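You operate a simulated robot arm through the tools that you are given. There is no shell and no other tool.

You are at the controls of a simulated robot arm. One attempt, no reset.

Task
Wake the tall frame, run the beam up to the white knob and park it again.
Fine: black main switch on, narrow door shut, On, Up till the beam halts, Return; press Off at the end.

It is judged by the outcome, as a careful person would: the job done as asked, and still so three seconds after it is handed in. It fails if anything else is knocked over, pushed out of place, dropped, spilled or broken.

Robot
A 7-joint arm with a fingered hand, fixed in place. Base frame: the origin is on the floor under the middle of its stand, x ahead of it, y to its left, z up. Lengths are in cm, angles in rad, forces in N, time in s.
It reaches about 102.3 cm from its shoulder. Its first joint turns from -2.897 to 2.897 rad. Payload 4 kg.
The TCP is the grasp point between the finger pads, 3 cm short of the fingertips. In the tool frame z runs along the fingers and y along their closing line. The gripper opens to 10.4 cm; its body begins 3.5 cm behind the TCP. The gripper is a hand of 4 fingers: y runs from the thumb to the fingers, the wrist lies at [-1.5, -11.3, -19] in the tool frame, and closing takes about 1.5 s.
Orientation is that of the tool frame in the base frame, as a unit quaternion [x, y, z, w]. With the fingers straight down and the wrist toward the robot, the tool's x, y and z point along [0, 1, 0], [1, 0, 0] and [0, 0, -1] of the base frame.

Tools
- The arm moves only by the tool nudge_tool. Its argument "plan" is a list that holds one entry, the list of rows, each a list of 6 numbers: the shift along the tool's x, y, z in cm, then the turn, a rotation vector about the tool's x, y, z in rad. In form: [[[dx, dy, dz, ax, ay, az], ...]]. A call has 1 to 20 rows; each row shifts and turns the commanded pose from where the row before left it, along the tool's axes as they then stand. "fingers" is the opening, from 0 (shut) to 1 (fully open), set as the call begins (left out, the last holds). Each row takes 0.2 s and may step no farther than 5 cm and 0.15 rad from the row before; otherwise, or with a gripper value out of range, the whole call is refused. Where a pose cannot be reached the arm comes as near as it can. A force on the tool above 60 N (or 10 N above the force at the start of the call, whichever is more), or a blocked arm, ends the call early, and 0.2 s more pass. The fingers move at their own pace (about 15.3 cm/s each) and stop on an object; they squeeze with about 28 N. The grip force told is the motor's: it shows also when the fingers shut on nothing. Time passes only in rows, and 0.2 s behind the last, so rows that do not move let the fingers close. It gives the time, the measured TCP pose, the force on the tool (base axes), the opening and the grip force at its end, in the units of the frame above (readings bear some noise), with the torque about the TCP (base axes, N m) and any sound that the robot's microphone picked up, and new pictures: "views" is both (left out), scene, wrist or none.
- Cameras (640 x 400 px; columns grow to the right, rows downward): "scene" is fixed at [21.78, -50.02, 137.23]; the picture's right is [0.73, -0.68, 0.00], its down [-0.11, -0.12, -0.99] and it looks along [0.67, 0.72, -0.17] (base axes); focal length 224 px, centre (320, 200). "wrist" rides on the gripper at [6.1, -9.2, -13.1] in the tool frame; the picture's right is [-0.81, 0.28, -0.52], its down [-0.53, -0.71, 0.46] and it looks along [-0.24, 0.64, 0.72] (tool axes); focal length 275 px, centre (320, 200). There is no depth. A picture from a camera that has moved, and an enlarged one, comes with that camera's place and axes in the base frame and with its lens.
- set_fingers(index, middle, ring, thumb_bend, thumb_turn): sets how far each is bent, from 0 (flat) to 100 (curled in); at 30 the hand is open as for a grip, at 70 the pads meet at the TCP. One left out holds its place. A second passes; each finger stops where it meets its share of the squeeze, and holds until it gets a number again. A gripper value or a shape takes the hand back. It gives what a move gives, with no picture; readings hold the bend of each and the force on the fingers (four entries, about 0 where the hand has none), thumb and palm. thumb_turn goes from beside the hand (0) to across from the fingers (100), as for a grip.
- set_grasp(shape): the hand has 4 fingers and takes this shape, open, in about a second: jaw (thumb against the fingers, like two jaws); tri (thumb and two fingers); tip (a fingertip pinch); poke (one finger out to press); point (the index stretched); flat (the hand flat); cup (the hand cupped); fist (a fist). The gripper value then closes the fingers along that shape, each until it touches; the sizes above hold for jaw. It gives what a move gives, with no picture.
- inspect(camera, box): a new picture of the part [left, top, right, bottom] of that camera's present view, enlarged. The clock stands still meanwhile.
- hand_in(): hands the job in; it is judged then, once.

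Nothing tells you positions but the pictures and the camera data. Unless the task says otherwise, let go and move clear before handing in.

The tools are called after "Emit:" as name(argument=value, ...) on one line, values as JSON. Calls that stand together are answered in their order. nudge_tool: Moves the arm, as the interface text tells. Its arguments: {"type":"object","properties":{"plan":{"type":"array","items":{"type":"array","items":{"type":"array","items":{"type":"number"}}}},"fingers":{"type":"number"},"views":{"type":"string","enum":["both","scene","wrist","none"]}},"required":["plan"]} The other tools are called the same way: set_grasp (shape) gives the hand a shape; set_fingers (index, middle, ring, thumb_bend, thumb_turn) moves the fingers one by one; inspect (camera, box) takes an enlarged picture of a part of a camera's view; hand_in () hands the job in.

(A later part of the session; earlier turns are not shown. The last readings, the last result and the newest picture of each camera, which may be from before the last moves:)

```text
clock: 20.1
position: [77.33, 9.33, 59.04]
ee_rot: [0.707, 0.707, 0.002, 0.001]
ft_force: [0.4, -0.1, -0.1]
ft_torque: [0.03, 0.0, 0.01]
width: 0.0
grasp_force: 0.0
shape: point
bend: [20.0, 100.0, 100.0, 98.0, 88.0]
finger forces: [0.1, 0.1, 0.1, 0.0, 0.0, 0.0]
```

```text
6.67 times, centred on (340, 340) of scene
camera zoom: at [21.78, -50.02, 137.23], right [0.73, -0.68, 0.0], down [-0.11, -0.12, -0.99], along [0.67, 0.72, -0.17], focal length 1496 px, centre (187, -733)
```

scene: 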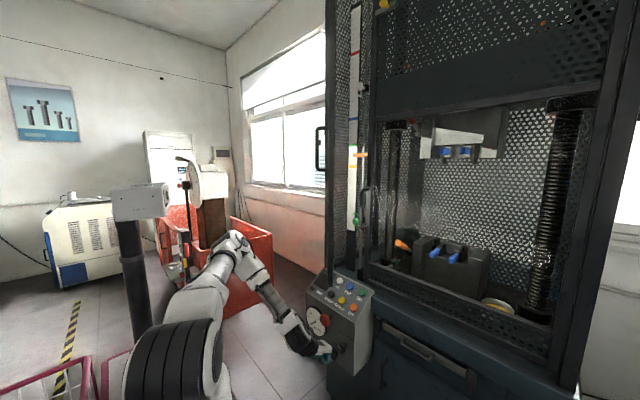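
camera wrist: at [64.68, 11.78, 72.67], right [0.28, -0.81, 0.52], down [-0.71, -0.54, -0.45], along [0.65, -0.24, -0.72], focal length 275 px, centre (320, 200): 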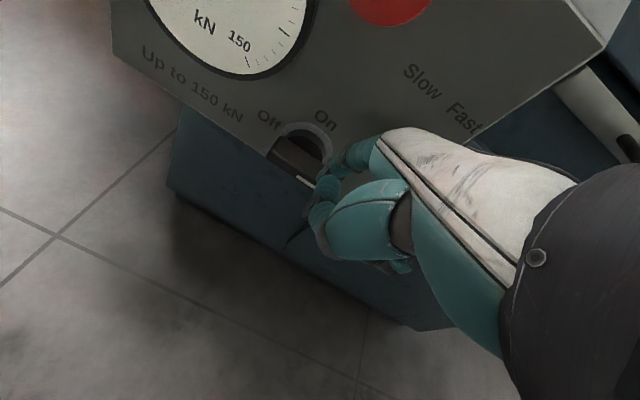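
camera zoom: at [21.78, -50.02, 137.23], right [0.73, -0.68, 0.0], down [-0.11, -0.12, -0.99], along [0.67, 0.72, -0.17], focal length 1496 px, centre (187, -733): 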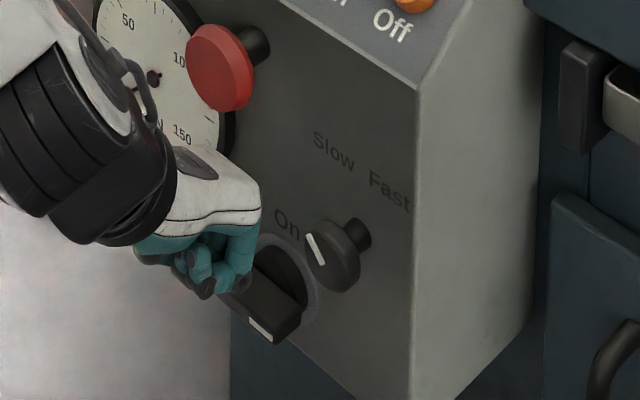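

Emit:
nudge_tool(plan=[[[0.3, -0.2, 0.6, 0, 0, 0], [0, 0, 0.6, 0, 0, 0], [0, 0, 0.6, 0, 0, 0], [0, 0, 0.5, 0, 0, 0], [0, 0, 0.5, 0, 0, 0]]], views="none")

Emit:
inspect(camera="wrist", box=[240, 80, 400, 200])

Emit:
inspect(camera="scene", box=[300, 310, 380, 370])

```text
clock: 21.3
position: [77.12, 9.77, 56.36]
ee_rot: [0.706, 0.708, 0.001, 0.001]
ft_force: [-1.3, 0.4, 3.5]
ft_torque: [0.07, -0.19, 0.1]
width: 0.0
grasp_force: 0.0
shape: point
bend: [19.0, 100.0, 100.0, 98.0, 88.0]
finger forces: [3.4, 0.0, 0.0, 0.1, 0.0, 0.0]
```

```text
3.33 times, centred on (320, 140) of wrist
camera zoom: at [67.95, 15.96, 69.29], right [0.27, -0.81, 0.52], down [-0.71, -0.53, -0.46], along [0.65, -0.24, -0.72], focal length 918 px, centre (320, 400)
```

zoom: 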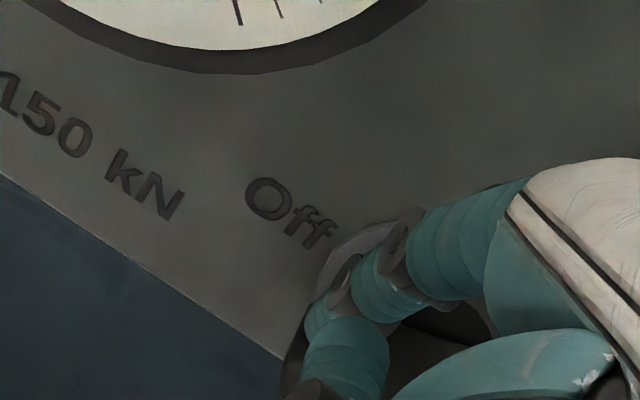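

```text
6.67 times, centred on (340, 340) of scene
camera zoom: at [21.78, -50.02, 137.23], right [0.73, -0.68, 0.0], down [-0.11, -0.12, -0.99], along [0.67, 0.72, -0.17], focal length 1496 px, centre (187, -733)
```

zoom: 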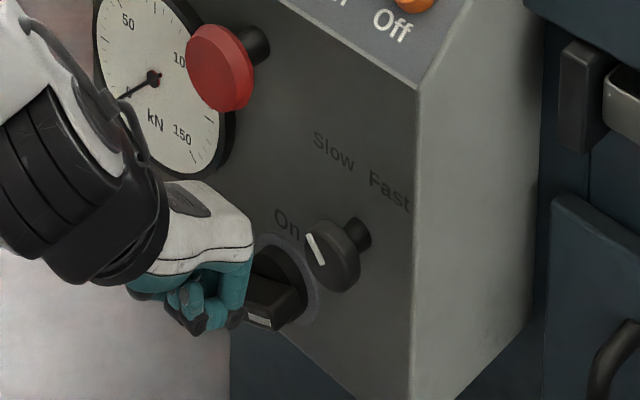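

It's turning: the right end with the mark is rising under a light load. I'll continue down.

Emit:
nudge_tool(plan=[[[0, 0, 0.6, 0, 0, 0], [0, 0, 0.6, 0, 0, 0], [0, 0, 0.6, 0, 0, 0], [0, 0, 0.5, 0, 0, 0], [0, 0, 0.5, 0, 0, 0]]], views="none")

Emit:
inspect(camera="wrist", box=[240, 80, 400, 200])

Emit:
inspect(camera="scene", box=[300, 310, 380, 370])

```text
clock: 22.5
position: [77.06, 9.59, 54.96]
ee_rot: [0.707, 0.707, 0.002, 0.001]
ft_force: [0.2, 1.8, 1.6]
ft_torque: [0.05, -0.14, 0.07]
width: 0.01
grasp_force: 0.1
shape: point
bend: [19.0, 100.0, 100.0, 98.0, 88.0]
finger forces: [2.1, 0.1, 0.0, 0.0, 0.0, 0.1]
out of reach, approached as far as the arm can: row 3, 4, 5
```

```text
3.33 times, centred on (320, 140) of wrist
camera zoom: at [67.91, 15.84, 67.82], right [0.27, -0.81, 0.52], down [-0.71, -0.53, -0.46], along [0.65, -0.24, -0.72], focal length 918 px, centre (320, 400)
```

zoom: 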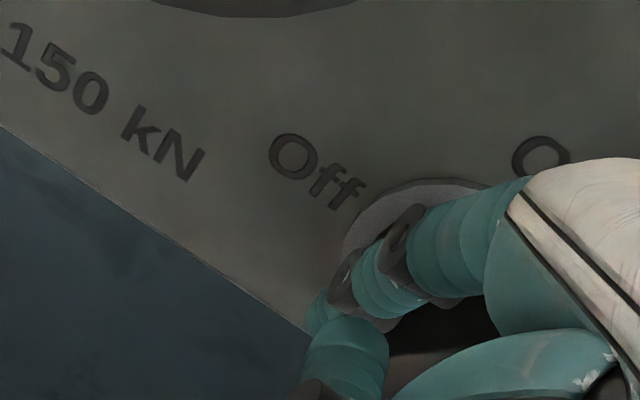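

```text
6.67 times, centred on (340, 340) of scene
camera zoom: at [21.78, -50.02, 137.23], right [0.73, -0.68, 0.0], down [-0.11, -0.12, -0.99], along [0.67, 0.72, -0.17], focal length 1496 px, centre (187, -733)
```

zoom: 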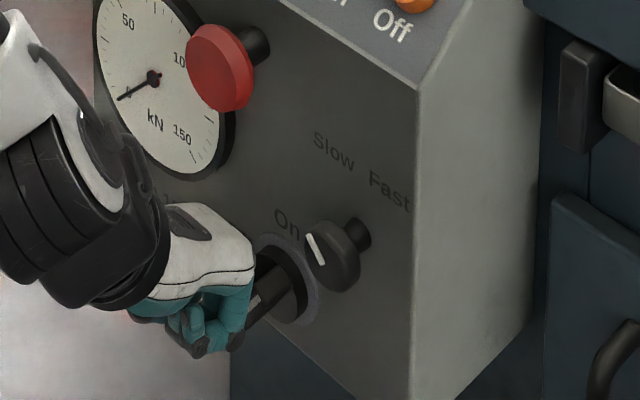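

Emit:
nudge_tool(plan=[[[-0.3, 0, 0, 0, 0, 0], [-0.3, 0, 0, 0, 0, 0], [-0.3, 0, 0, 0, 0, 0]]], views="none")

Emit:
inspect(camera="scene", box=[300, 310, 380, 370])

```text
clock: 23.3
position: [77.06, 8.84, 54.99]
ee_rot: [0.706, 0.708, 0.001, 0.0]
ft_force: [0.2, 7.3, -0.6]
ft_torque: [0.1, -0.02, 0.4]
width: 0.0
grasp_force: 0.0
shape: point
bend: [19.0, 100.0, 100.0, 98.0, 88.0]
finger forces: [5.6, 0.0, 0.0, 0.1, 0.0, 0.0]
```

```text
6.67 times, centred on (340, 340) of scene
camera zoom: at [21.78, -50.02, 137.23], right [0.73, -0.68, 0.0], down [-0.11, -0.12, -0.99], along [0.67, 0.72, -0.17], focal length 1496 px, centre (187, -733)
```

zoom: 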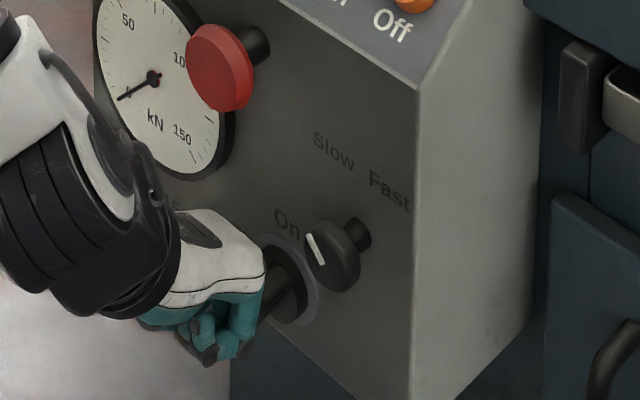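

Emit:
nudge_tool(plan=[[[-0.25, 0, 0, 0, 0, 0], [-0.25, 0, 0, 0, 0, 0]]], views="none")

Emit:
inspect(camera="scene", box=[310, 320, 370, 365])

```text
clock: 23.9
position: [77.15, 8.53, 54.98]
ee_rot: [0.706, 0.708, 0.001, 0.002]
ft_force: [0.4, 9.3, -1.1]
ft_torque: [0.18, 0.06, 0.62]
width: 0.0
grasp_force: 0.0
shape: point
bend: [19.0, 100.0, 100.0, 98.0, 88.0]
finger forces: [8.6, 0.0, 0.0, 0.0, 0.0, 0.1]
```

```text
8.89 times, centred on (340, 342) of scene
camera zoom: at [21.78, -50.02, 137.23], right [0.73, -0.68, 0.0], down [-0.11, -0.12, -0.99], along [0.67, 0.72, -0.17], focal length 1995 px, centre (142, -1067)
```

zoom: 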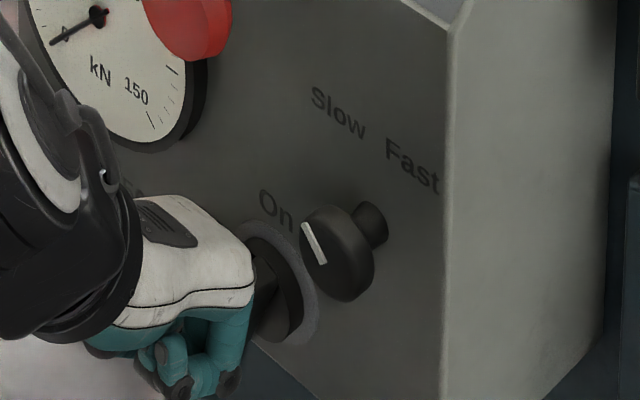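

Emit:
nudge_tool(plan=[[[-0.25, 0, 0, 0, 0, 0], [-0.25, 0, 0, 0, 0, 0]]], views="none")

Emit:
inspect(camera="wrist", box=[240, 80, 400, 200])

```text
clock: 24.5
position: [77.2, 7.9, 55.0]
ee_rot: [0.707, 0.708, 0.001, 0.001]
ft_force: [-0.8, 14.6, -1.3]
ft_torque: [0.19, 0.14, 0.88]
width: 0.0
grasp_force: 0.1
shape: point
bend: [18.0, 100.0, 100.0, 98.0, 88.0]
finger forces: [13.3, 0.0, 0.0, 0.0, 0.1, 0.2]
```

```text
3.33 times, centred on (320, 140) of wrist
camera zoom: at [68.01, 14.01, 67.9], right [0.28, -0.81, 0.52], down [-0.71, -0.53, -0.46], along [0.65, -0.24, -0.72], focal length 918 px, centre (320, 400)
```

zoom: 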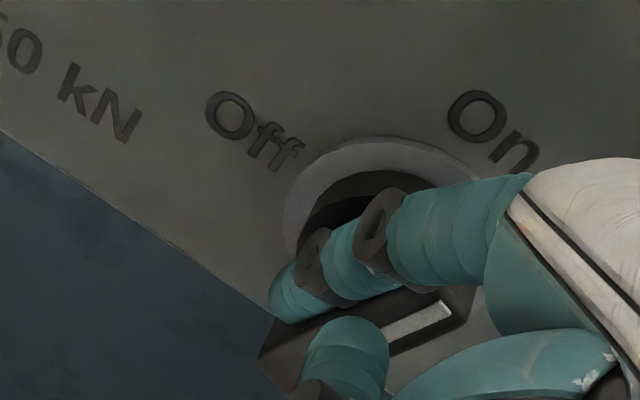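

Emit:
nudge_tool(plan=[[[-0.25, 0, 0, 0, 0, 0], [-0.25, 0, 0, 0, 0, 0]]], views="none")

Emit:
inspect(camera="wrist", box=[240, 80, 400, 200])

```text
clock: 25.1
position: [77.33, 7.31, 55.03]
ee_rot: [0.706, 0.708, 0.001, 0.001]
ft_force: [-1.5, 22.9, -1.6]
ft_torque: [0.15, 0.09, 1.34]
width: 0.0
grasp_force: 0.1
shape: point
bend: [18.0, 100.0, 100.0, 98.0, 88.0]
finger forces: [20.1, 0.1, 0.0, 0.1, 0.0, 0.0]
```

```text
3.33 times, centred on (320, 140) of wrist
camera zoom: at [68.04, 13.54, 67.92], right [0.28, -0.81, 0.52], down [-0.71, -0.53, -0.46], along [0.65, -0.24, -0.72], focal length 918 px, centre (320, 400)
```

zoom: 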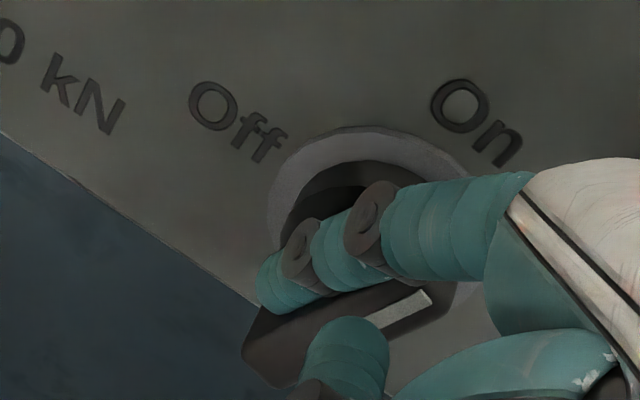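

The switch is about 75° round, but the finger is pushing too near the pivot. I'll ease off, pitch the finger down so it bears on the bar's lower end, and finish the turn there.

Emit:
nudge_tool(plan=[[[0.5, 0, 0, 0, 0, 0], [0.5, 0.35, 0, 0.125, 0, 0], [0, 0.35, 0, 0.125, 0, 0], [0, 0, 0, 0, 0, 0]]], views="none")

Emit:
inspect(camera="wrist", box=[220, 80, 420, 230])

Emit:
inspect(camera="scene", box=[300, 310, 380, 370])

```text
clock: 26.1
position: [77.83, 8.44, 54.91]
ee_rot: [0.701, 0.702, -0.087, -0.087]
ft_force: [-1.5, 13.5, 10.3]
ft_torque: [0.17, -0.66, 0.74]
width: 0.04
grasp_force: 0.1
shape: point
bend: [18.0, 100.0, 100.0, 98.0, 88.0]
finger forces: [15.0, 0.1, 0.0, 0.0, 0.1, 0.0]
```

```text
2.67 times, centred on (320, 155) of wrist
camera zoom: at [72.23, 14.49, 69.76], right [0.39, -0.81, 0.43], down [-0.8, -0.53, -0.27], along [0.45, -0.24, -0.86], focal length 734 px, centre (320, 320)
```

zoom: 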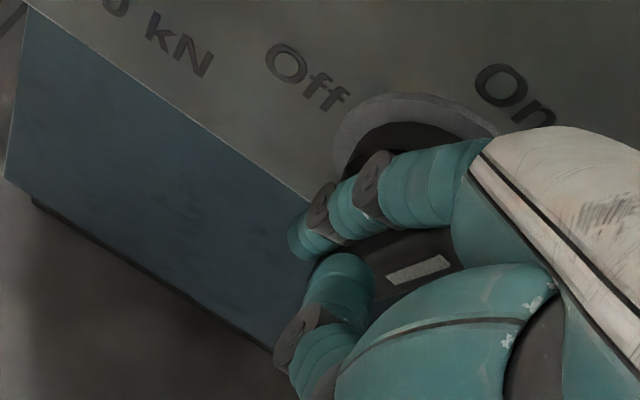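

```text
6.67 times, centred on (340, 340) of scene
camera zoom: at [21.78, -50.02, 137.23], right [0.73, -0.68, 0.0], down [-0.11, -0.12, -0.99], along [0.67, 0.72, -0.17], focal length 1496 px, centre (187, -733)
```

zoom: 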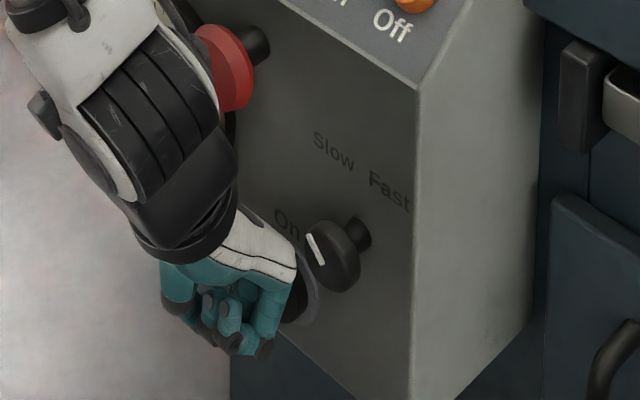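

Emit:
inspect(camera="scene", box=[325, 332, 355, 355])

Emit:
inspect(camera="scene", box=[305, 305, 345, 335])

```text
16.00 times, centred on (340, 344) of scene
camera zoom: at [21.78, -50.02, 137.23], right [0.73, -0.68, 0.0], down [-0.11, -0.12, -0.99], along [0.67, 0.72, -0.17], focal length 3591 px, centre (0, -2096)
```

zoom: 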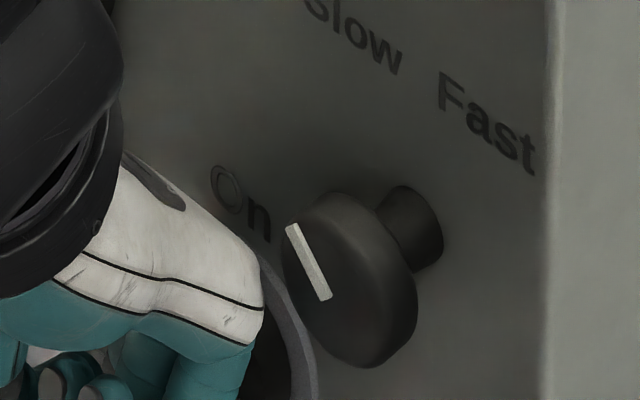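

```text
13.33 times, centred on (325, 320) of scene
camera zoom: at [21.78, -50.02, 137.23], right [0.73, -0.68, 0.0], down [-0.11, -0.12, -0.99], along [0.67, 0.72, -0.17], focal length 2992 px, centre (253, -1400)
```

zoom: 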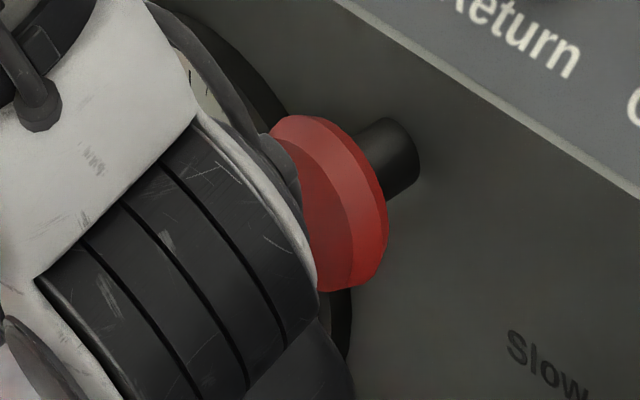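

To finish the last ~12° safely, clear of the speed knob and the mushroom, I'll back out, go round to the bar's upper right side and push it left from there.

Emit:
nudge_tool(plan=[[[0.8, 0, 0, 0, 0, 0], [0, -2.06, 0, 0, 0, 0], [0, -2.06, 0, 0, 0, 0], [0, 0, 0, -0.125, 0, 0], [0, 0, 0, -0.125, 0, 0], [0, 0, -1.9, 0, 0, 0], [-2.1, 0, 0, 0, 0, 0], [-2.1, 0, 0, 0, 0, 0]]], views="none")

Emit:
inspect(camera="scene", box=[300, 310, 380, 370])

Emit:
inspect(camera="wrist", box=[220, 80, 420, 230])

```text
clock: 27.9
position: [73.96, 4.97, 57.75]
ee_rot: [0.707, 0.708, 0.002, 0.002]
ft_force: [0.5, 0.1, 0.4]
ft_torque: [-0.04, 0.01, -0.01]
width: 0.0
grasp_force: 0.1
shape: point
bend: [20.0, 100.0, 100.0, 98.0, 88.0]
finger forces: [0.0, 0.0, 0.0, 0.0, 0.1, 0.0]
```

```text
6.67 times, centred on (340, 340) of scene
camera zoom: at [21.78, -50.02, 137.23], right [0.73, -0.68, 0.0], down [-0.11, -0.12, -0.99], along [0.67, 0.72, -0.17], focal length 1496 px, centre (187, -733)
```

zoom: 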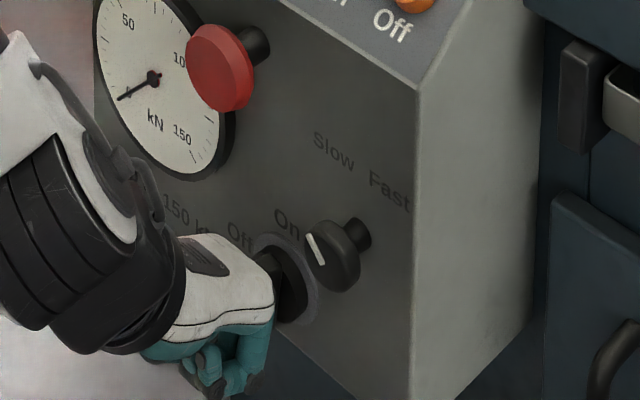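

```text
2.67 times, centred on (320, 155) of wrist
camera zoom: at [64.72, 11.13, 70.69], right [0.27, -0.81, 0.52], down [-0.71, -0.53, -0.46], along [0.65, -0.24, -0.72], focal length 734 px, centre (320, 320)
```

zoom: 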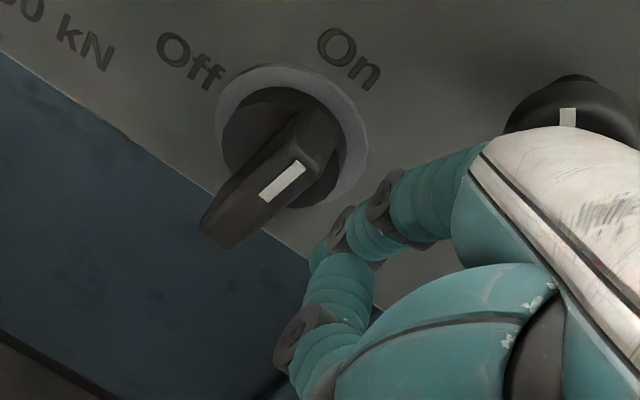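

Emit:
nudge_tool(plan=[[[0, 1.7, 0, 0, 0, 0], [0, 1.7, 0, 0, 0, 0], [0.5, 0, 0, 0, 0, 0], [0.4, 0, 0, 0, 0, 0], [0.4, 0, 0, 0, 0, 0]]], views="none")

Emit:
inspect(camera="wrist", box=[220, 50, 420, 200])

Emit:
inspect(camera="scene", box=[300, 310, 380, 370])

```text
clock: 29.1
position: [77.22, 6.16, 57.86]
ee_rot: [0.707, 0.707, 0.0, 0.001]
ft_force: [0.3, -1.9, 0.0]
ft_torque: [0.01, -0.04, -0.15]
width: 9.63
grasp_force: 0.0
shape: point
bend: [20.0, 100.0, 100.0, 98.0, 88.0]
finger forces: [2.5, 0.1, 0.1, 0.0, 0.0, 0.0]
```

```text
2.67 times, centred on (320, 125) of wrist
camera zoom: at [68.06, 12.3, 70.73], right [0.27, -0.81, 0.52], down [-0.71, -0.53, -0.46], along [0.65, -0.24, -0.72], focal length 734 px, centre (320, 400)
```

zoom: 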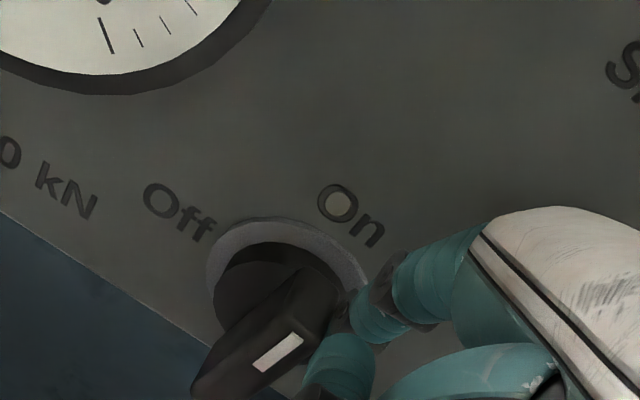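

```text
6.67 times, centred on (340, 340) of scene
camera zoom: at [21.78, -50.02, 137.23], right [0.73, -0.68, 0.0], down [-0.11, -0.12, -0.99], along [0.67, 0.72, -0.17], focal length 1496 px, centre (187, -733)
```

zoom: 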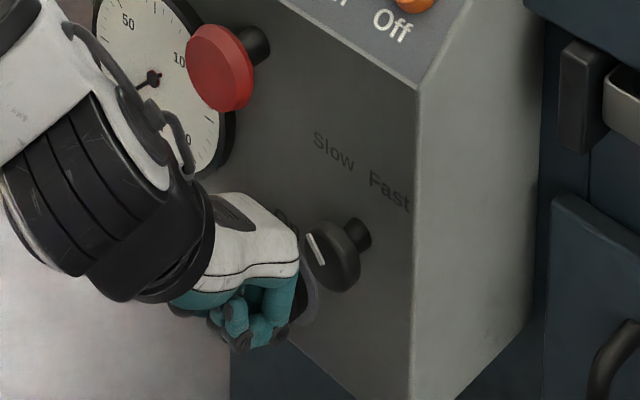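

Emit:
nudge_tool(plan=[[[0.3, 0, 0, 0, 0, 0], [0.3, 0, 0, 0, 0, 0], [0.3, 0, 0, 0, 0, 0]]], views="none")

Emit:
inspect(camera="wrist", box=[220, 50, 420, 200])

```text
clock: 29.9
position: [77.19, 6.96, 57.85]
ee_rot: [0.708, 0.706, 0.001, 0.001]
ft_force: [-0.2, -9.1, 2.9]
ft_torque: [-0.11, -0.14, -0.57]
width: 9.62
grasp_force: 0.1
shape: point
bend: [20.0, 100.0, 100.0, 98.0, 88.0]
finger forces: [9.4, 0.0, 0.0, 0.1, 0.0, 0.0]
```

```text
2.67 times, centred on (320, 125) of wrist
camera zoom: at [68.05, 13.22, 70.69], right [0.27, -0.81, 0.52], down [-0.71, -0.53, -0.46], along [0.65, -0.24, -0.72], focal length 734 px, centre (320, 400)
```

zoom: 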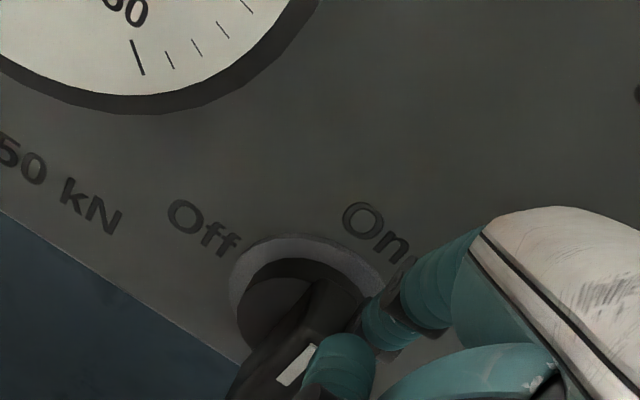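

Emit:
nudge_tool(plan=[[[0.3, 0, 0, 0, 0, 0], [0.3, 0, 0, 0, 0, 0], [0.3, 0, 0, 0, 0, 0]]], views="none")

Emit:
inspect(camera="wrist", box=[220, 50, 420, 200])

```text
clock: 30.7
position: [77.22, 7.81, 57.81]
ee_rot: [0.708, 0.707, 0.001, 0.002]
ft_force: [-2.2, -21.0, 2.0]
ft_torque: [-0.21, -0.05, -1.28]
width: 9.62
grasp_force: 0.1
shape: point
bend: [20.0, 100.0, 100.0, 98.0, 88.0]
finger forces: [21.3, 0.0, 0.0, 0.1, 0.0, 0.1]
```

```text
2.67 times, centred on (320, 125) of wrist
camera zoom: at [68.13, 14.01, 70.67], right [0.27, -0.81, 0.52], down [-0.71, -0.53, -0.46], along [0.65, -0.25, -0.72], focal length 734 px, centre (320, 400)
```

zoom: 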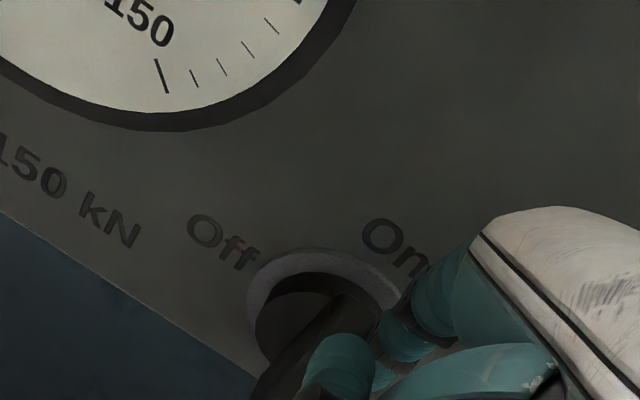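

Emit:
nudge_tool(plan=[[[-1.2, 0, 0, 0, 0, 0], [-1.2, 0, 0, 0, 0, 0], [0, -2, 0, 0, 0, 0], [0, -2, 0, 0, 0, 0]]], views="none")

Emit:
inspect(camera="wrist", box=[220, 80, 420, 230])

Emit:
inspect(camera="scene", box=[300, 250, 400, 325])

```text
clock: 31.7
position: [73.5, 5.75, 57.72]
ee_rot: [0.707, 0.708, 0.002, 0.002]
ft_force: [-0.2, -0.4, -0.4]
ft_torque: [0.01, 0.02, 0.02]
width: 0.01
grasp_force: 0.1
shape: point
bend: [20.0, 100.0, 100.0, 98.0, 88.0]
finger forces: [0.0, 0.1, 0.0, 0.1, 0.0, 0.0]
```

```text
2.67 times, centred on (320, 155) of wrist
camera zoom: at [64.18, 11.85, 70.64], right [0.27, -0.81, 0.52], down [-0.71, -0.53, -0.46], along [0.65, -0.24, -0.72], focal length 734 px, centre (320, 320)
```

zoom: 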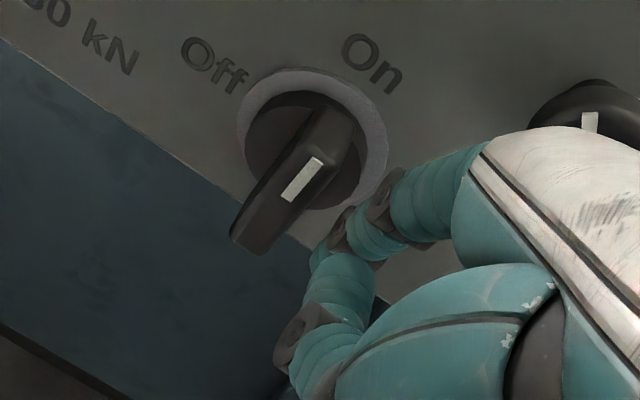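

```text
5.33 times, centred on (350, 288) of scene
camera zoom: at [21.78, -50.02, 137.23], right [0.73, -0.68, 0.0], down [-0.11, -0.12, -0.99], along [0.67, 0.72, -0.17], focal length 1197 px, centre (160, -267)
```

zoom: 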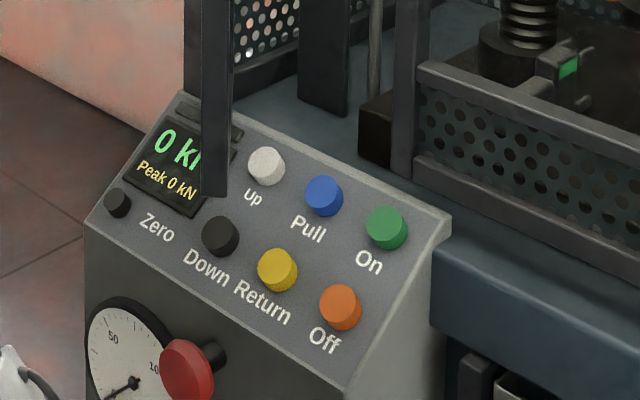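

The panel display is lit ("0 kN"), so the main switch is on. Next I'll back away and rise in front of the panel to shut the narrow door from its outer side.

Emit:
nudge_tool(plan=[[[0, -2, 0, 0, 0, 0], [0, -1.5, -3.5, 0, 0, 0], [0, -1.5, -3.5, 0, 0, 0], [0, -0.5, -4, 0, 0, 0], [0, 0, -4, 0, 0, 0], [0, 0, -4, 0, 0, 0], [0, 0, -4, 0, 0, 0], [0.5, 0, -4, 0, 0, 0], [1, 0, -4, 0, 0, 0], [1, 0, -4, 0, 0, 0], [1, 0, -4, 0, 0, 0], [1, 0, -4, 0, 0, 0]]], views="both")

Emit:
inspect(camera="wrist", box=[120, 0, 440, 220])

```text
clock: 34.3
position: [67.62, 10.07, 100.64]
ee_rot: [0.708, 0.707, 0.002, 0.001]
ft_force: [0.6, 0.0, -0.3]
ft_torque: [0.04, 0.06, -0.02]
width: 0.0
grasp_force: 0.0
shape: point
bend: [20.0, 100.0, 100.0, 98.0, 88.0]
finger forces: [0.1, 0.1, 0.0, 0.0, 0.0, 0.0]
camera wrist: at [58.49, 16.2, 113.57], right [0.27, -0.81, 0.52], down [-0.71, -0.53, -0.46], along [0.65, -0.24, -0.72], focal length 275 px, centre (320, 200)
```

scene: 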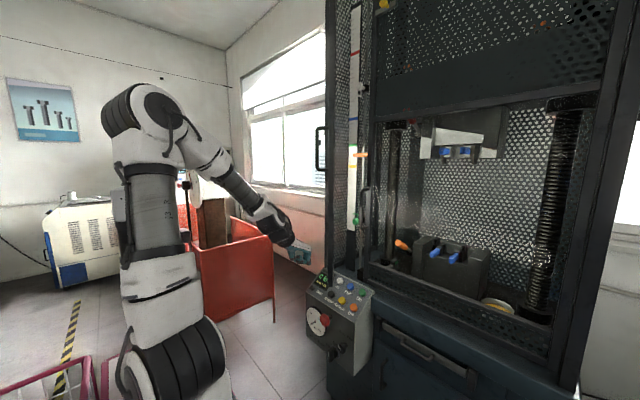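
wrist: 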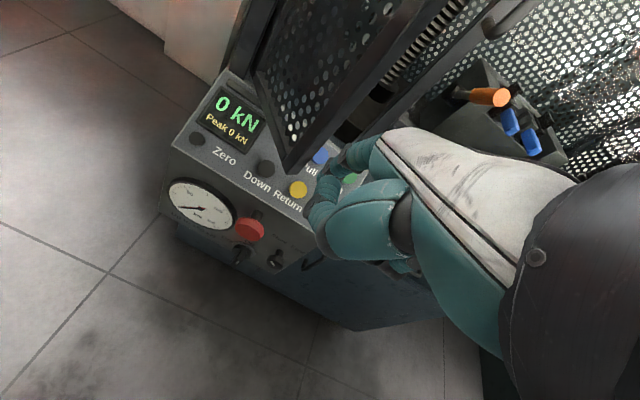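

```text
1.82 times, centred on (280, 110) of wrist
camera zoom: at [58.49, 16.2, 113.57], right [0.27, -0.81, 0.52], down [-0.71, -0.53, -0.46], along [0.65, -0.24, -0.72], focal length 500 px, centre (393, 364)
```

zoom: 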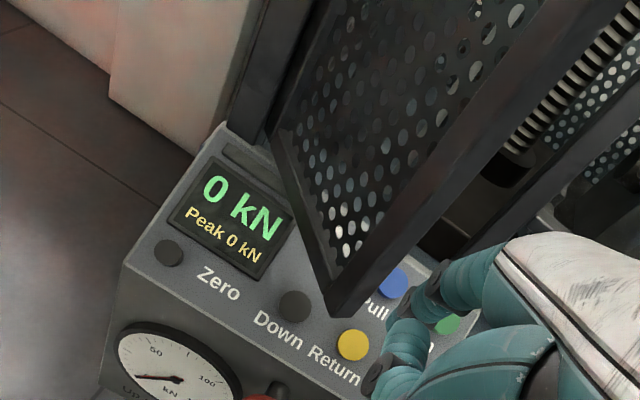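

The door runs from its hinge near (100.7, 25.4) to the free edge near (87, 12), about 44° open. I'll line the fingertip up with the outer face near the free edge and push toward +x, drifting to −y along its arc.

Emit:
nudge_tool(plan=[[[1.4, 2, 2, 0, 0, 0], [1.4, 2, 2, 0, 0, 0], [0, 3, 0, 0, 0, 0], [0, 3, 0, 0, 0, 0], [0, 2, 0, 0, 0, 0]]], views="both")

Emit:
inspect(camera="wrist", box=[200, 40, 440, 220])

Emit:
inspect(camera="scene", box=[270, 200, 390, 300])

```text
clock: 35.5
position: [79.8, 12.79, 96.74]
ee_rot: [0.706, 0.708, 0.001, 0.002]
ft_force: [-0.9, 1.1, -0.7]
ft_torque: [-0.01, 0.02, 0.06]
width: 9.58
grasp_force: 0.1
shape: point
bend: [20.0, 100.0, 100.0, 98.0, 88.0]
finger forces: [1.0, 0.0, 0.0, 0.0, 0.0, 0.0]
camera wrist: at [70.56, 18.92, 109.68], right [0.27, -0.81, 0.52], down [-0.71, -0.53, -0.46], along [0.65, -0.24, -0.72], focal length 275 px, centre (320, 200)
```

scene: 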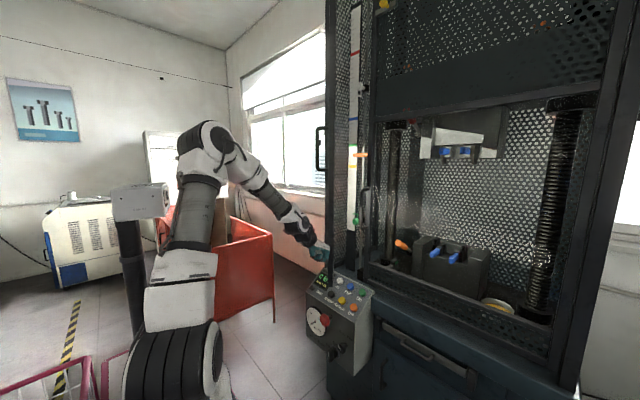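
wrist: 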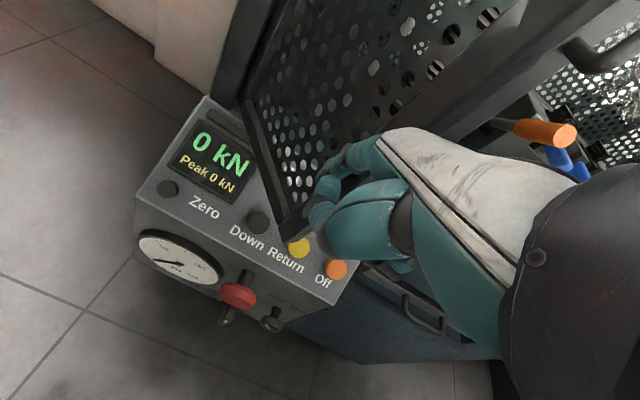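

```text
2.22 times, centred on (320, 130) of wrist
camera zoom: at [70.56, 18.92, 109.68], right [0.27, -0.81, 0.52], down [-0.71, -0.53, -0.46], along [0.65, -0.24, -0.72], focal length 612 px, centre (320, 356)
```

zoom: 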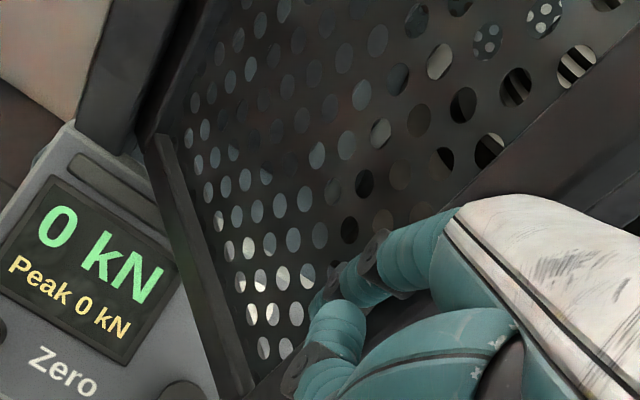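

```text
4.00 times, centred on (330, 250) of scene
camera zoom: at [21.78, -50.02, 137.23], right [0.73, -0.68, 0.0], down [-0.11, -0.12, -0.99], along [0.67, 0.72, -0.17], focal length 898 px, centre (280, 0)
```

zoom: 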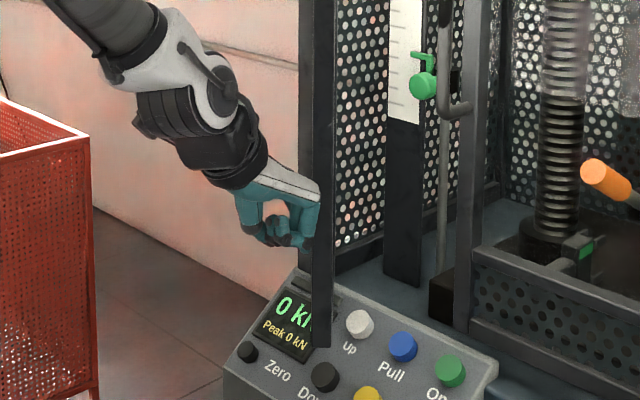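

Emit:
nudge_tool(plan=[[[-0.3, 1, 0, 0, 0, 0], [-0.3, 1, 0, 0, 0, 0], [-0.3, 1, 0, 0, 0, 0], [-0.3, 1, 0, 0, 0, 0], [-0.3, 1, 0, 0, 0, 0]]], views="both")

```text
clock: 36.7
position: [84.7, 11.37, 96.73]
ee_rot: [0.707, 0.707, 0.002, 0.002]
ft_force: [-1.8, 0.9, 0.3]
ft_torque: [-0.01, 0.05, 0.01]
width: 9.61
grasp_force: 0.1
shape: point
bend: [20.0, 100.0, 100.0, 98.0, 88.0]
finger forces: [1.0, 0.1, 0.0, 0.0, 0.1, 0.0]
camera wrist: at [75.43, 17.49, 109.7], right [0.27, -0.81, 0.52], down [-0.71, -0.53, -0.46], along [0.65, -0.24, -0.72], focal length 275 px, centre (320, 200)
```

scene: 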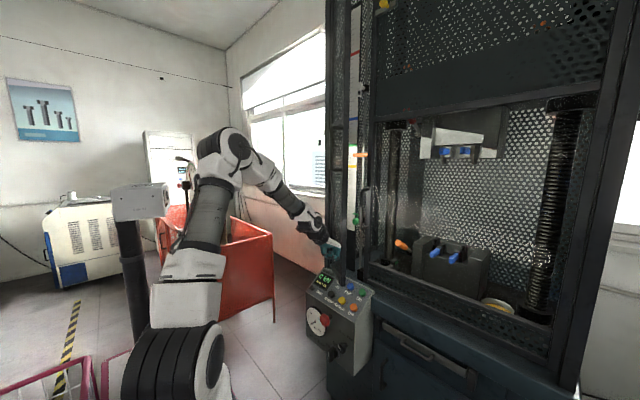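
wrist: 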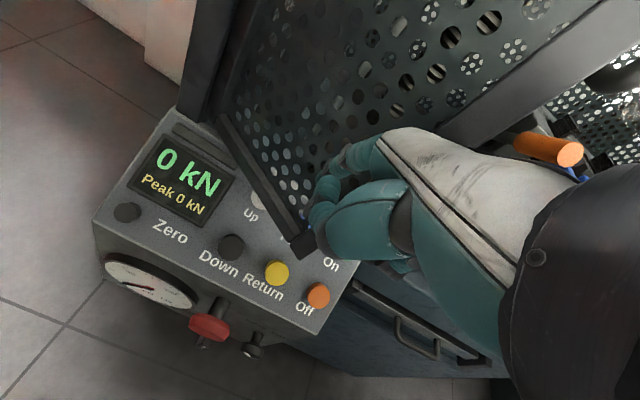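

The door is swinging shut with barely 2 N. I'll keep going.

Emit:
nudge_tool(plan=[[[-0.3, 1, 0, 0, 0, 0], [-0.3, 1, 0, 0, 0, 0], [-0.3, 1, 0, 0, 0, 0], [-0.3, 1, 0, 0, 0, 0], [-0.3, 1, 0, 0, 0, 0]]], views="both")

```text
clock: 37.9
position: [89.62, 9.82, 96.94]
ee_rot: [0.707, 0.707, 0.001, 0.001]
ft_force: [-1.8, -1.1, -0.4]
ft_torque: [-0.02, 0.01, 0.01]
width: 9.6
grasp_force: 0.1
shape: point
bend: [21.0, 100.0, 100.0, 98.0, 88.0]
finger forces: [1.1, 0.1, 0.0, 0.1, 0.0, 0.0]
camera wrist: at [80.43, 15.94, 109.85], right [0.27, -0.81, 0.52], down [-0.71, -0.53, -0.46], along [0.65, -0.24, -0.72], focal length 275 px, centre (320, 200)
```

scene: 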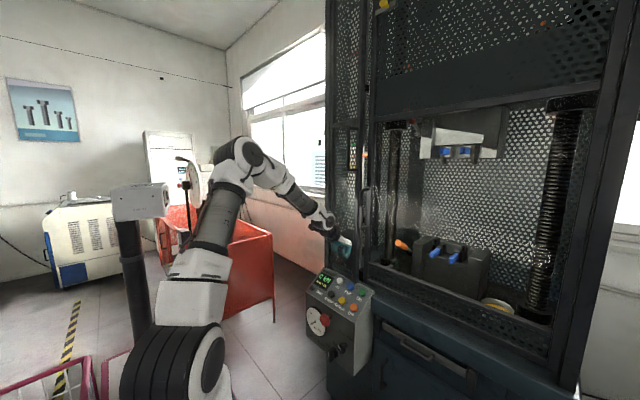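
wrist: 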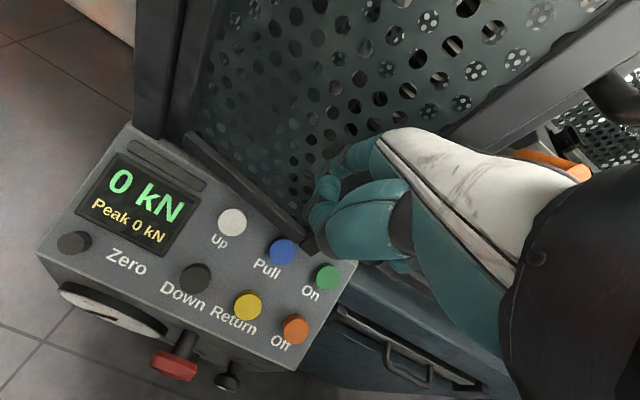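

Emit:
nudge_tool(plan=[[[-0.15, 0.7, 0, 0, 0, 0], [-0.15, 0.7, 0, 0, 0, 0], [-0.15, 0.7, 0, 0, 0, 0], [-0.1, 0.6, 0, 0, 0, 0], [-0.1, 0.6, 0, 0, 0, 0]]], views="both")

Emit:
inspect(camera="scene", box=[310, 120, 400, 290])

```text
clock: 39.1
position: [92.82, 9.15, 96.88]
ee_rot: [0.707, 0.707, 0.001, 0.001]
ft_force: [-5.5, 0.6, 0.8]
ft_torque: [0.04, 0.06, 0.1]
width: 9.6
grasp_force: 0.1
shape: point
bend: [22.0, 100.0, 100.0, 98.0, 88.0]
finger forces: [5.2, 0.0, 0.0, 0.0, 0.0, 0.0]
camera wrist: at [83.73, 15.37, 109.72], right [0.27, -0.81, 0.52], down [-0.71, -0.53, -0.46], along [0.65, -0.24, -0.72], focal length 275 px, centre (320, 200)
```

scene: 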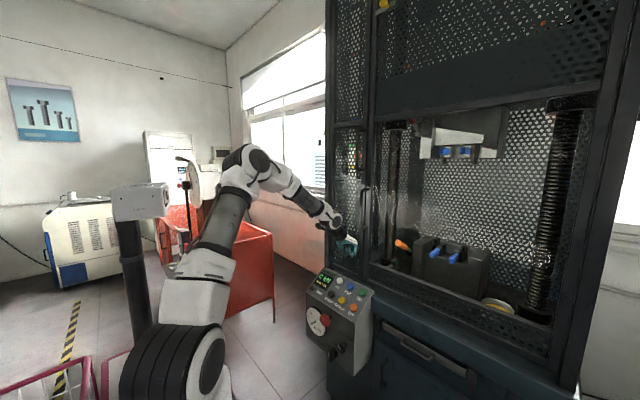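
wrist: 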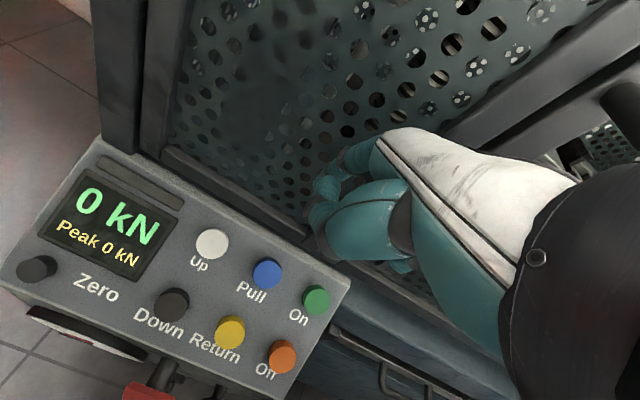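

```text
2.35 times, centred on (355, 205) of scene
camera zoom: at [21.78, -50.02, 137.23], right [0.73, -0.68, 0.0], down [-0.11, -0.12, -0.99], along [0.67, 0.72, -0.17], focal length 528 px, centre (238, 188)
```

zoom: 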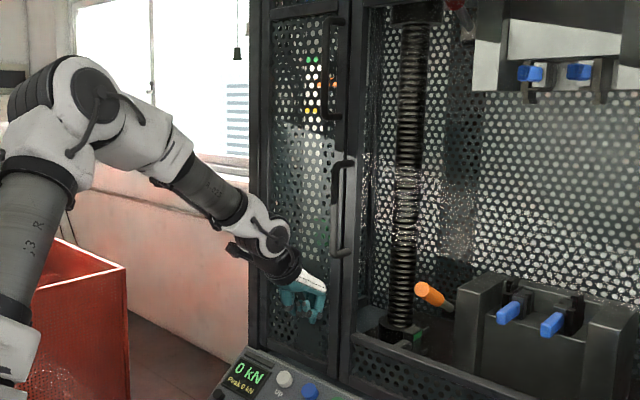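

Emit:
nudge_tool(plan=[[[0, 0.4, 0, 0, 0, 0], [0, 0.4, 0, 0, 0, 0], [0, 0.3, 0, 0, 0, 0]]], views="wrist")

Emit:
inspect(camera="scene", box=[320, 180, 380, 290])

```text
clock: 39.9
position: [93.83, 9.23, 96.75]
ee_rot: [0.707, 0.708, 0.001, 0.002]
ft_force: [-16.1, 0.4, 3.7]
ft_torque: [0.06, -0.09, 0.21]
width: 9.59
grasp_force: 0.1
shape: point
bend: [27.0, 100.0, 100.0, 98.0, 88.0]
finger forces: [15.7, 0.1, 0.0, 0.1, 0.0, 0.1]
camera wrist: at [84.67, 15.37, 109.72], right [0.27, -0.81, 0.52], down [-0.71, -0.53, -0.46], along [0.65, -0.24, -0.72], focal length 275 px, centre (320, 200)
```

wrist: 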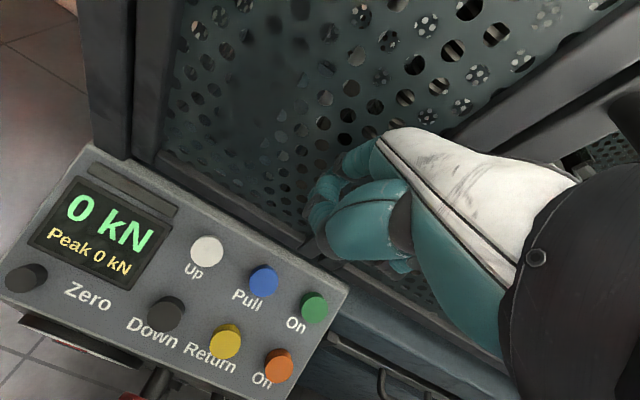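

```text
3.64 times, centred on (350, 235) of scene
camera zoom: at [21.78, -50.02, 137.23], right [0.73, -0.68, 0.0], down [-0.11, -0.12, -0.99], along [0.67, 0.72, -0.17], focal length 816 px, centre (211, 73)
```

zoom: 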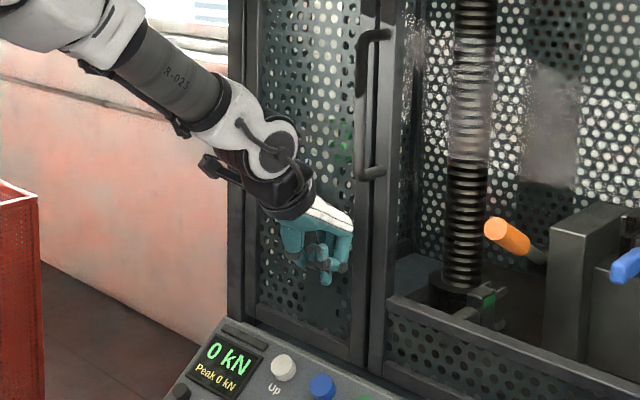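

Emit:
nudge_tool(plan=[[[0, 0.4, 0, 0, 0, 0], [0, 0.4, 0, 0, 0, 0]]], views="none")

Emit:
nudge_tool(plan=[[[0, -1.2, 0, 0, 0, 0], [0, -2, 0, 0, 0, 0], [0, -2.5, 0, 0, 0, 0]]], views="both")

Emit:
inspect(camera="scene", box=[320, 180, 380, 290])

Emit:
inspect(camera="wrist", box=[80, 80, 420, 300])

```text
clock: 40.5
position: [94.57, 9.34, 97.0]
ee_rot: [0.706, 0.708, 0.001, 0.001]
ft_force: [-58.5, -1.2, 20.2]
ft_torque: [0.27, -1.84, 0.61]
width: 9.61
grasp_force: 0.0
shape: point
bend: [38.0, 100.0, 100.0, 96.0, 87.0]
finger forces: [63.3, 0.1, 0.0, 0.0, 0.0, 0.0]
```

```text
clock: 41.3
position: [89.17, 9.01, 96.63]
ee_rot: [0.707, 0.707, 0.001, 0.001]
ft_force: [0.0, 0.8, 0.5]
ft_torque: [-0.03, -0.02, -0.01]
width: 9.61
grasp_force: 0.0
shape: point
bend: [20.0, 100.0, 100.0, 98.0, 87.0]
finger forces: [0.1, 0.0, 0.0, 0.0, 0.1, 0.1]
camera wrist: at [80.0, 15.26, 109.69], right [0.27, -0.81, 0.52], down [-0.71, -0.53, -0.46], along [0.65, -0.24, -0.72], focal length 275 px, centre (320, 200)
```

scene: 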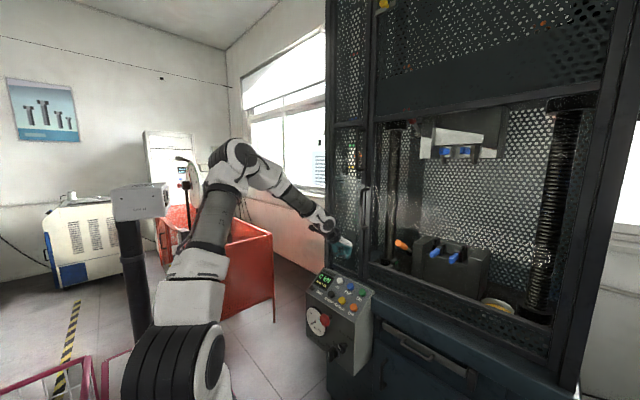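
wrist: 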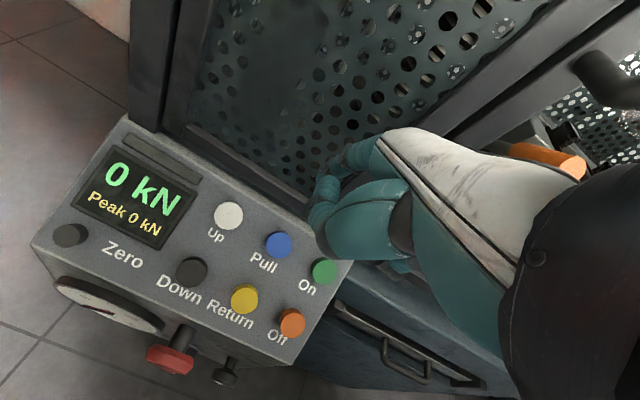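

```text
3.64 times, centred on (350, 235) of scene
camera zoom: at [21.78, -50.02, 137.23], right [0.73, -0.68, 0.0], down [-0.11, -0.12, -0.99], along [0.67, 0.72, -0.17], focal length 816 px, centre (211, 73)
```

zoom: 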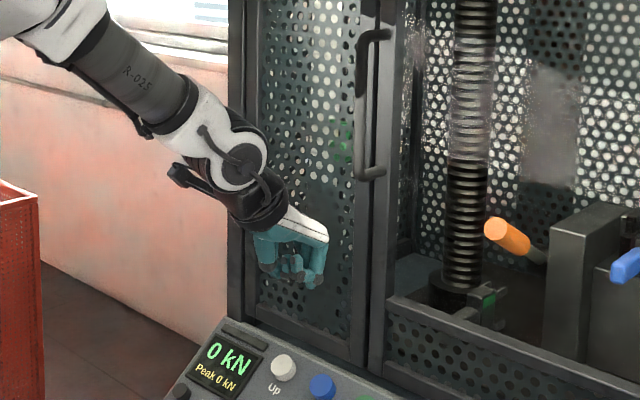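

```text
1.82 times, centred on (250, 190) of wrist
camera zoom: at [80.0, 15.26, 109.69], right [0.27, -0.81, 0.52], down [-0.71, -0.53, -0.46], along [0.65, -0.24, -0.72], focal length 500 px, centre (447, 218)
```

zoom: 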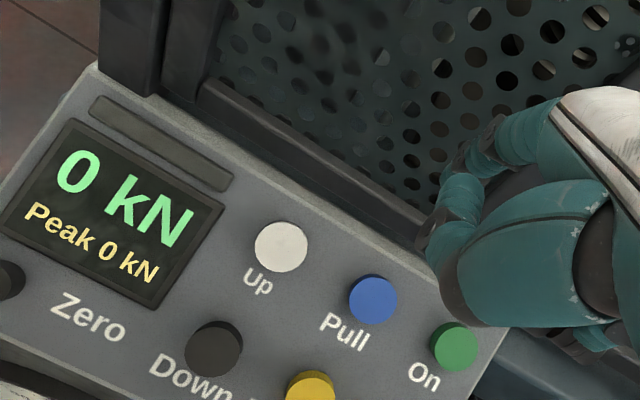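

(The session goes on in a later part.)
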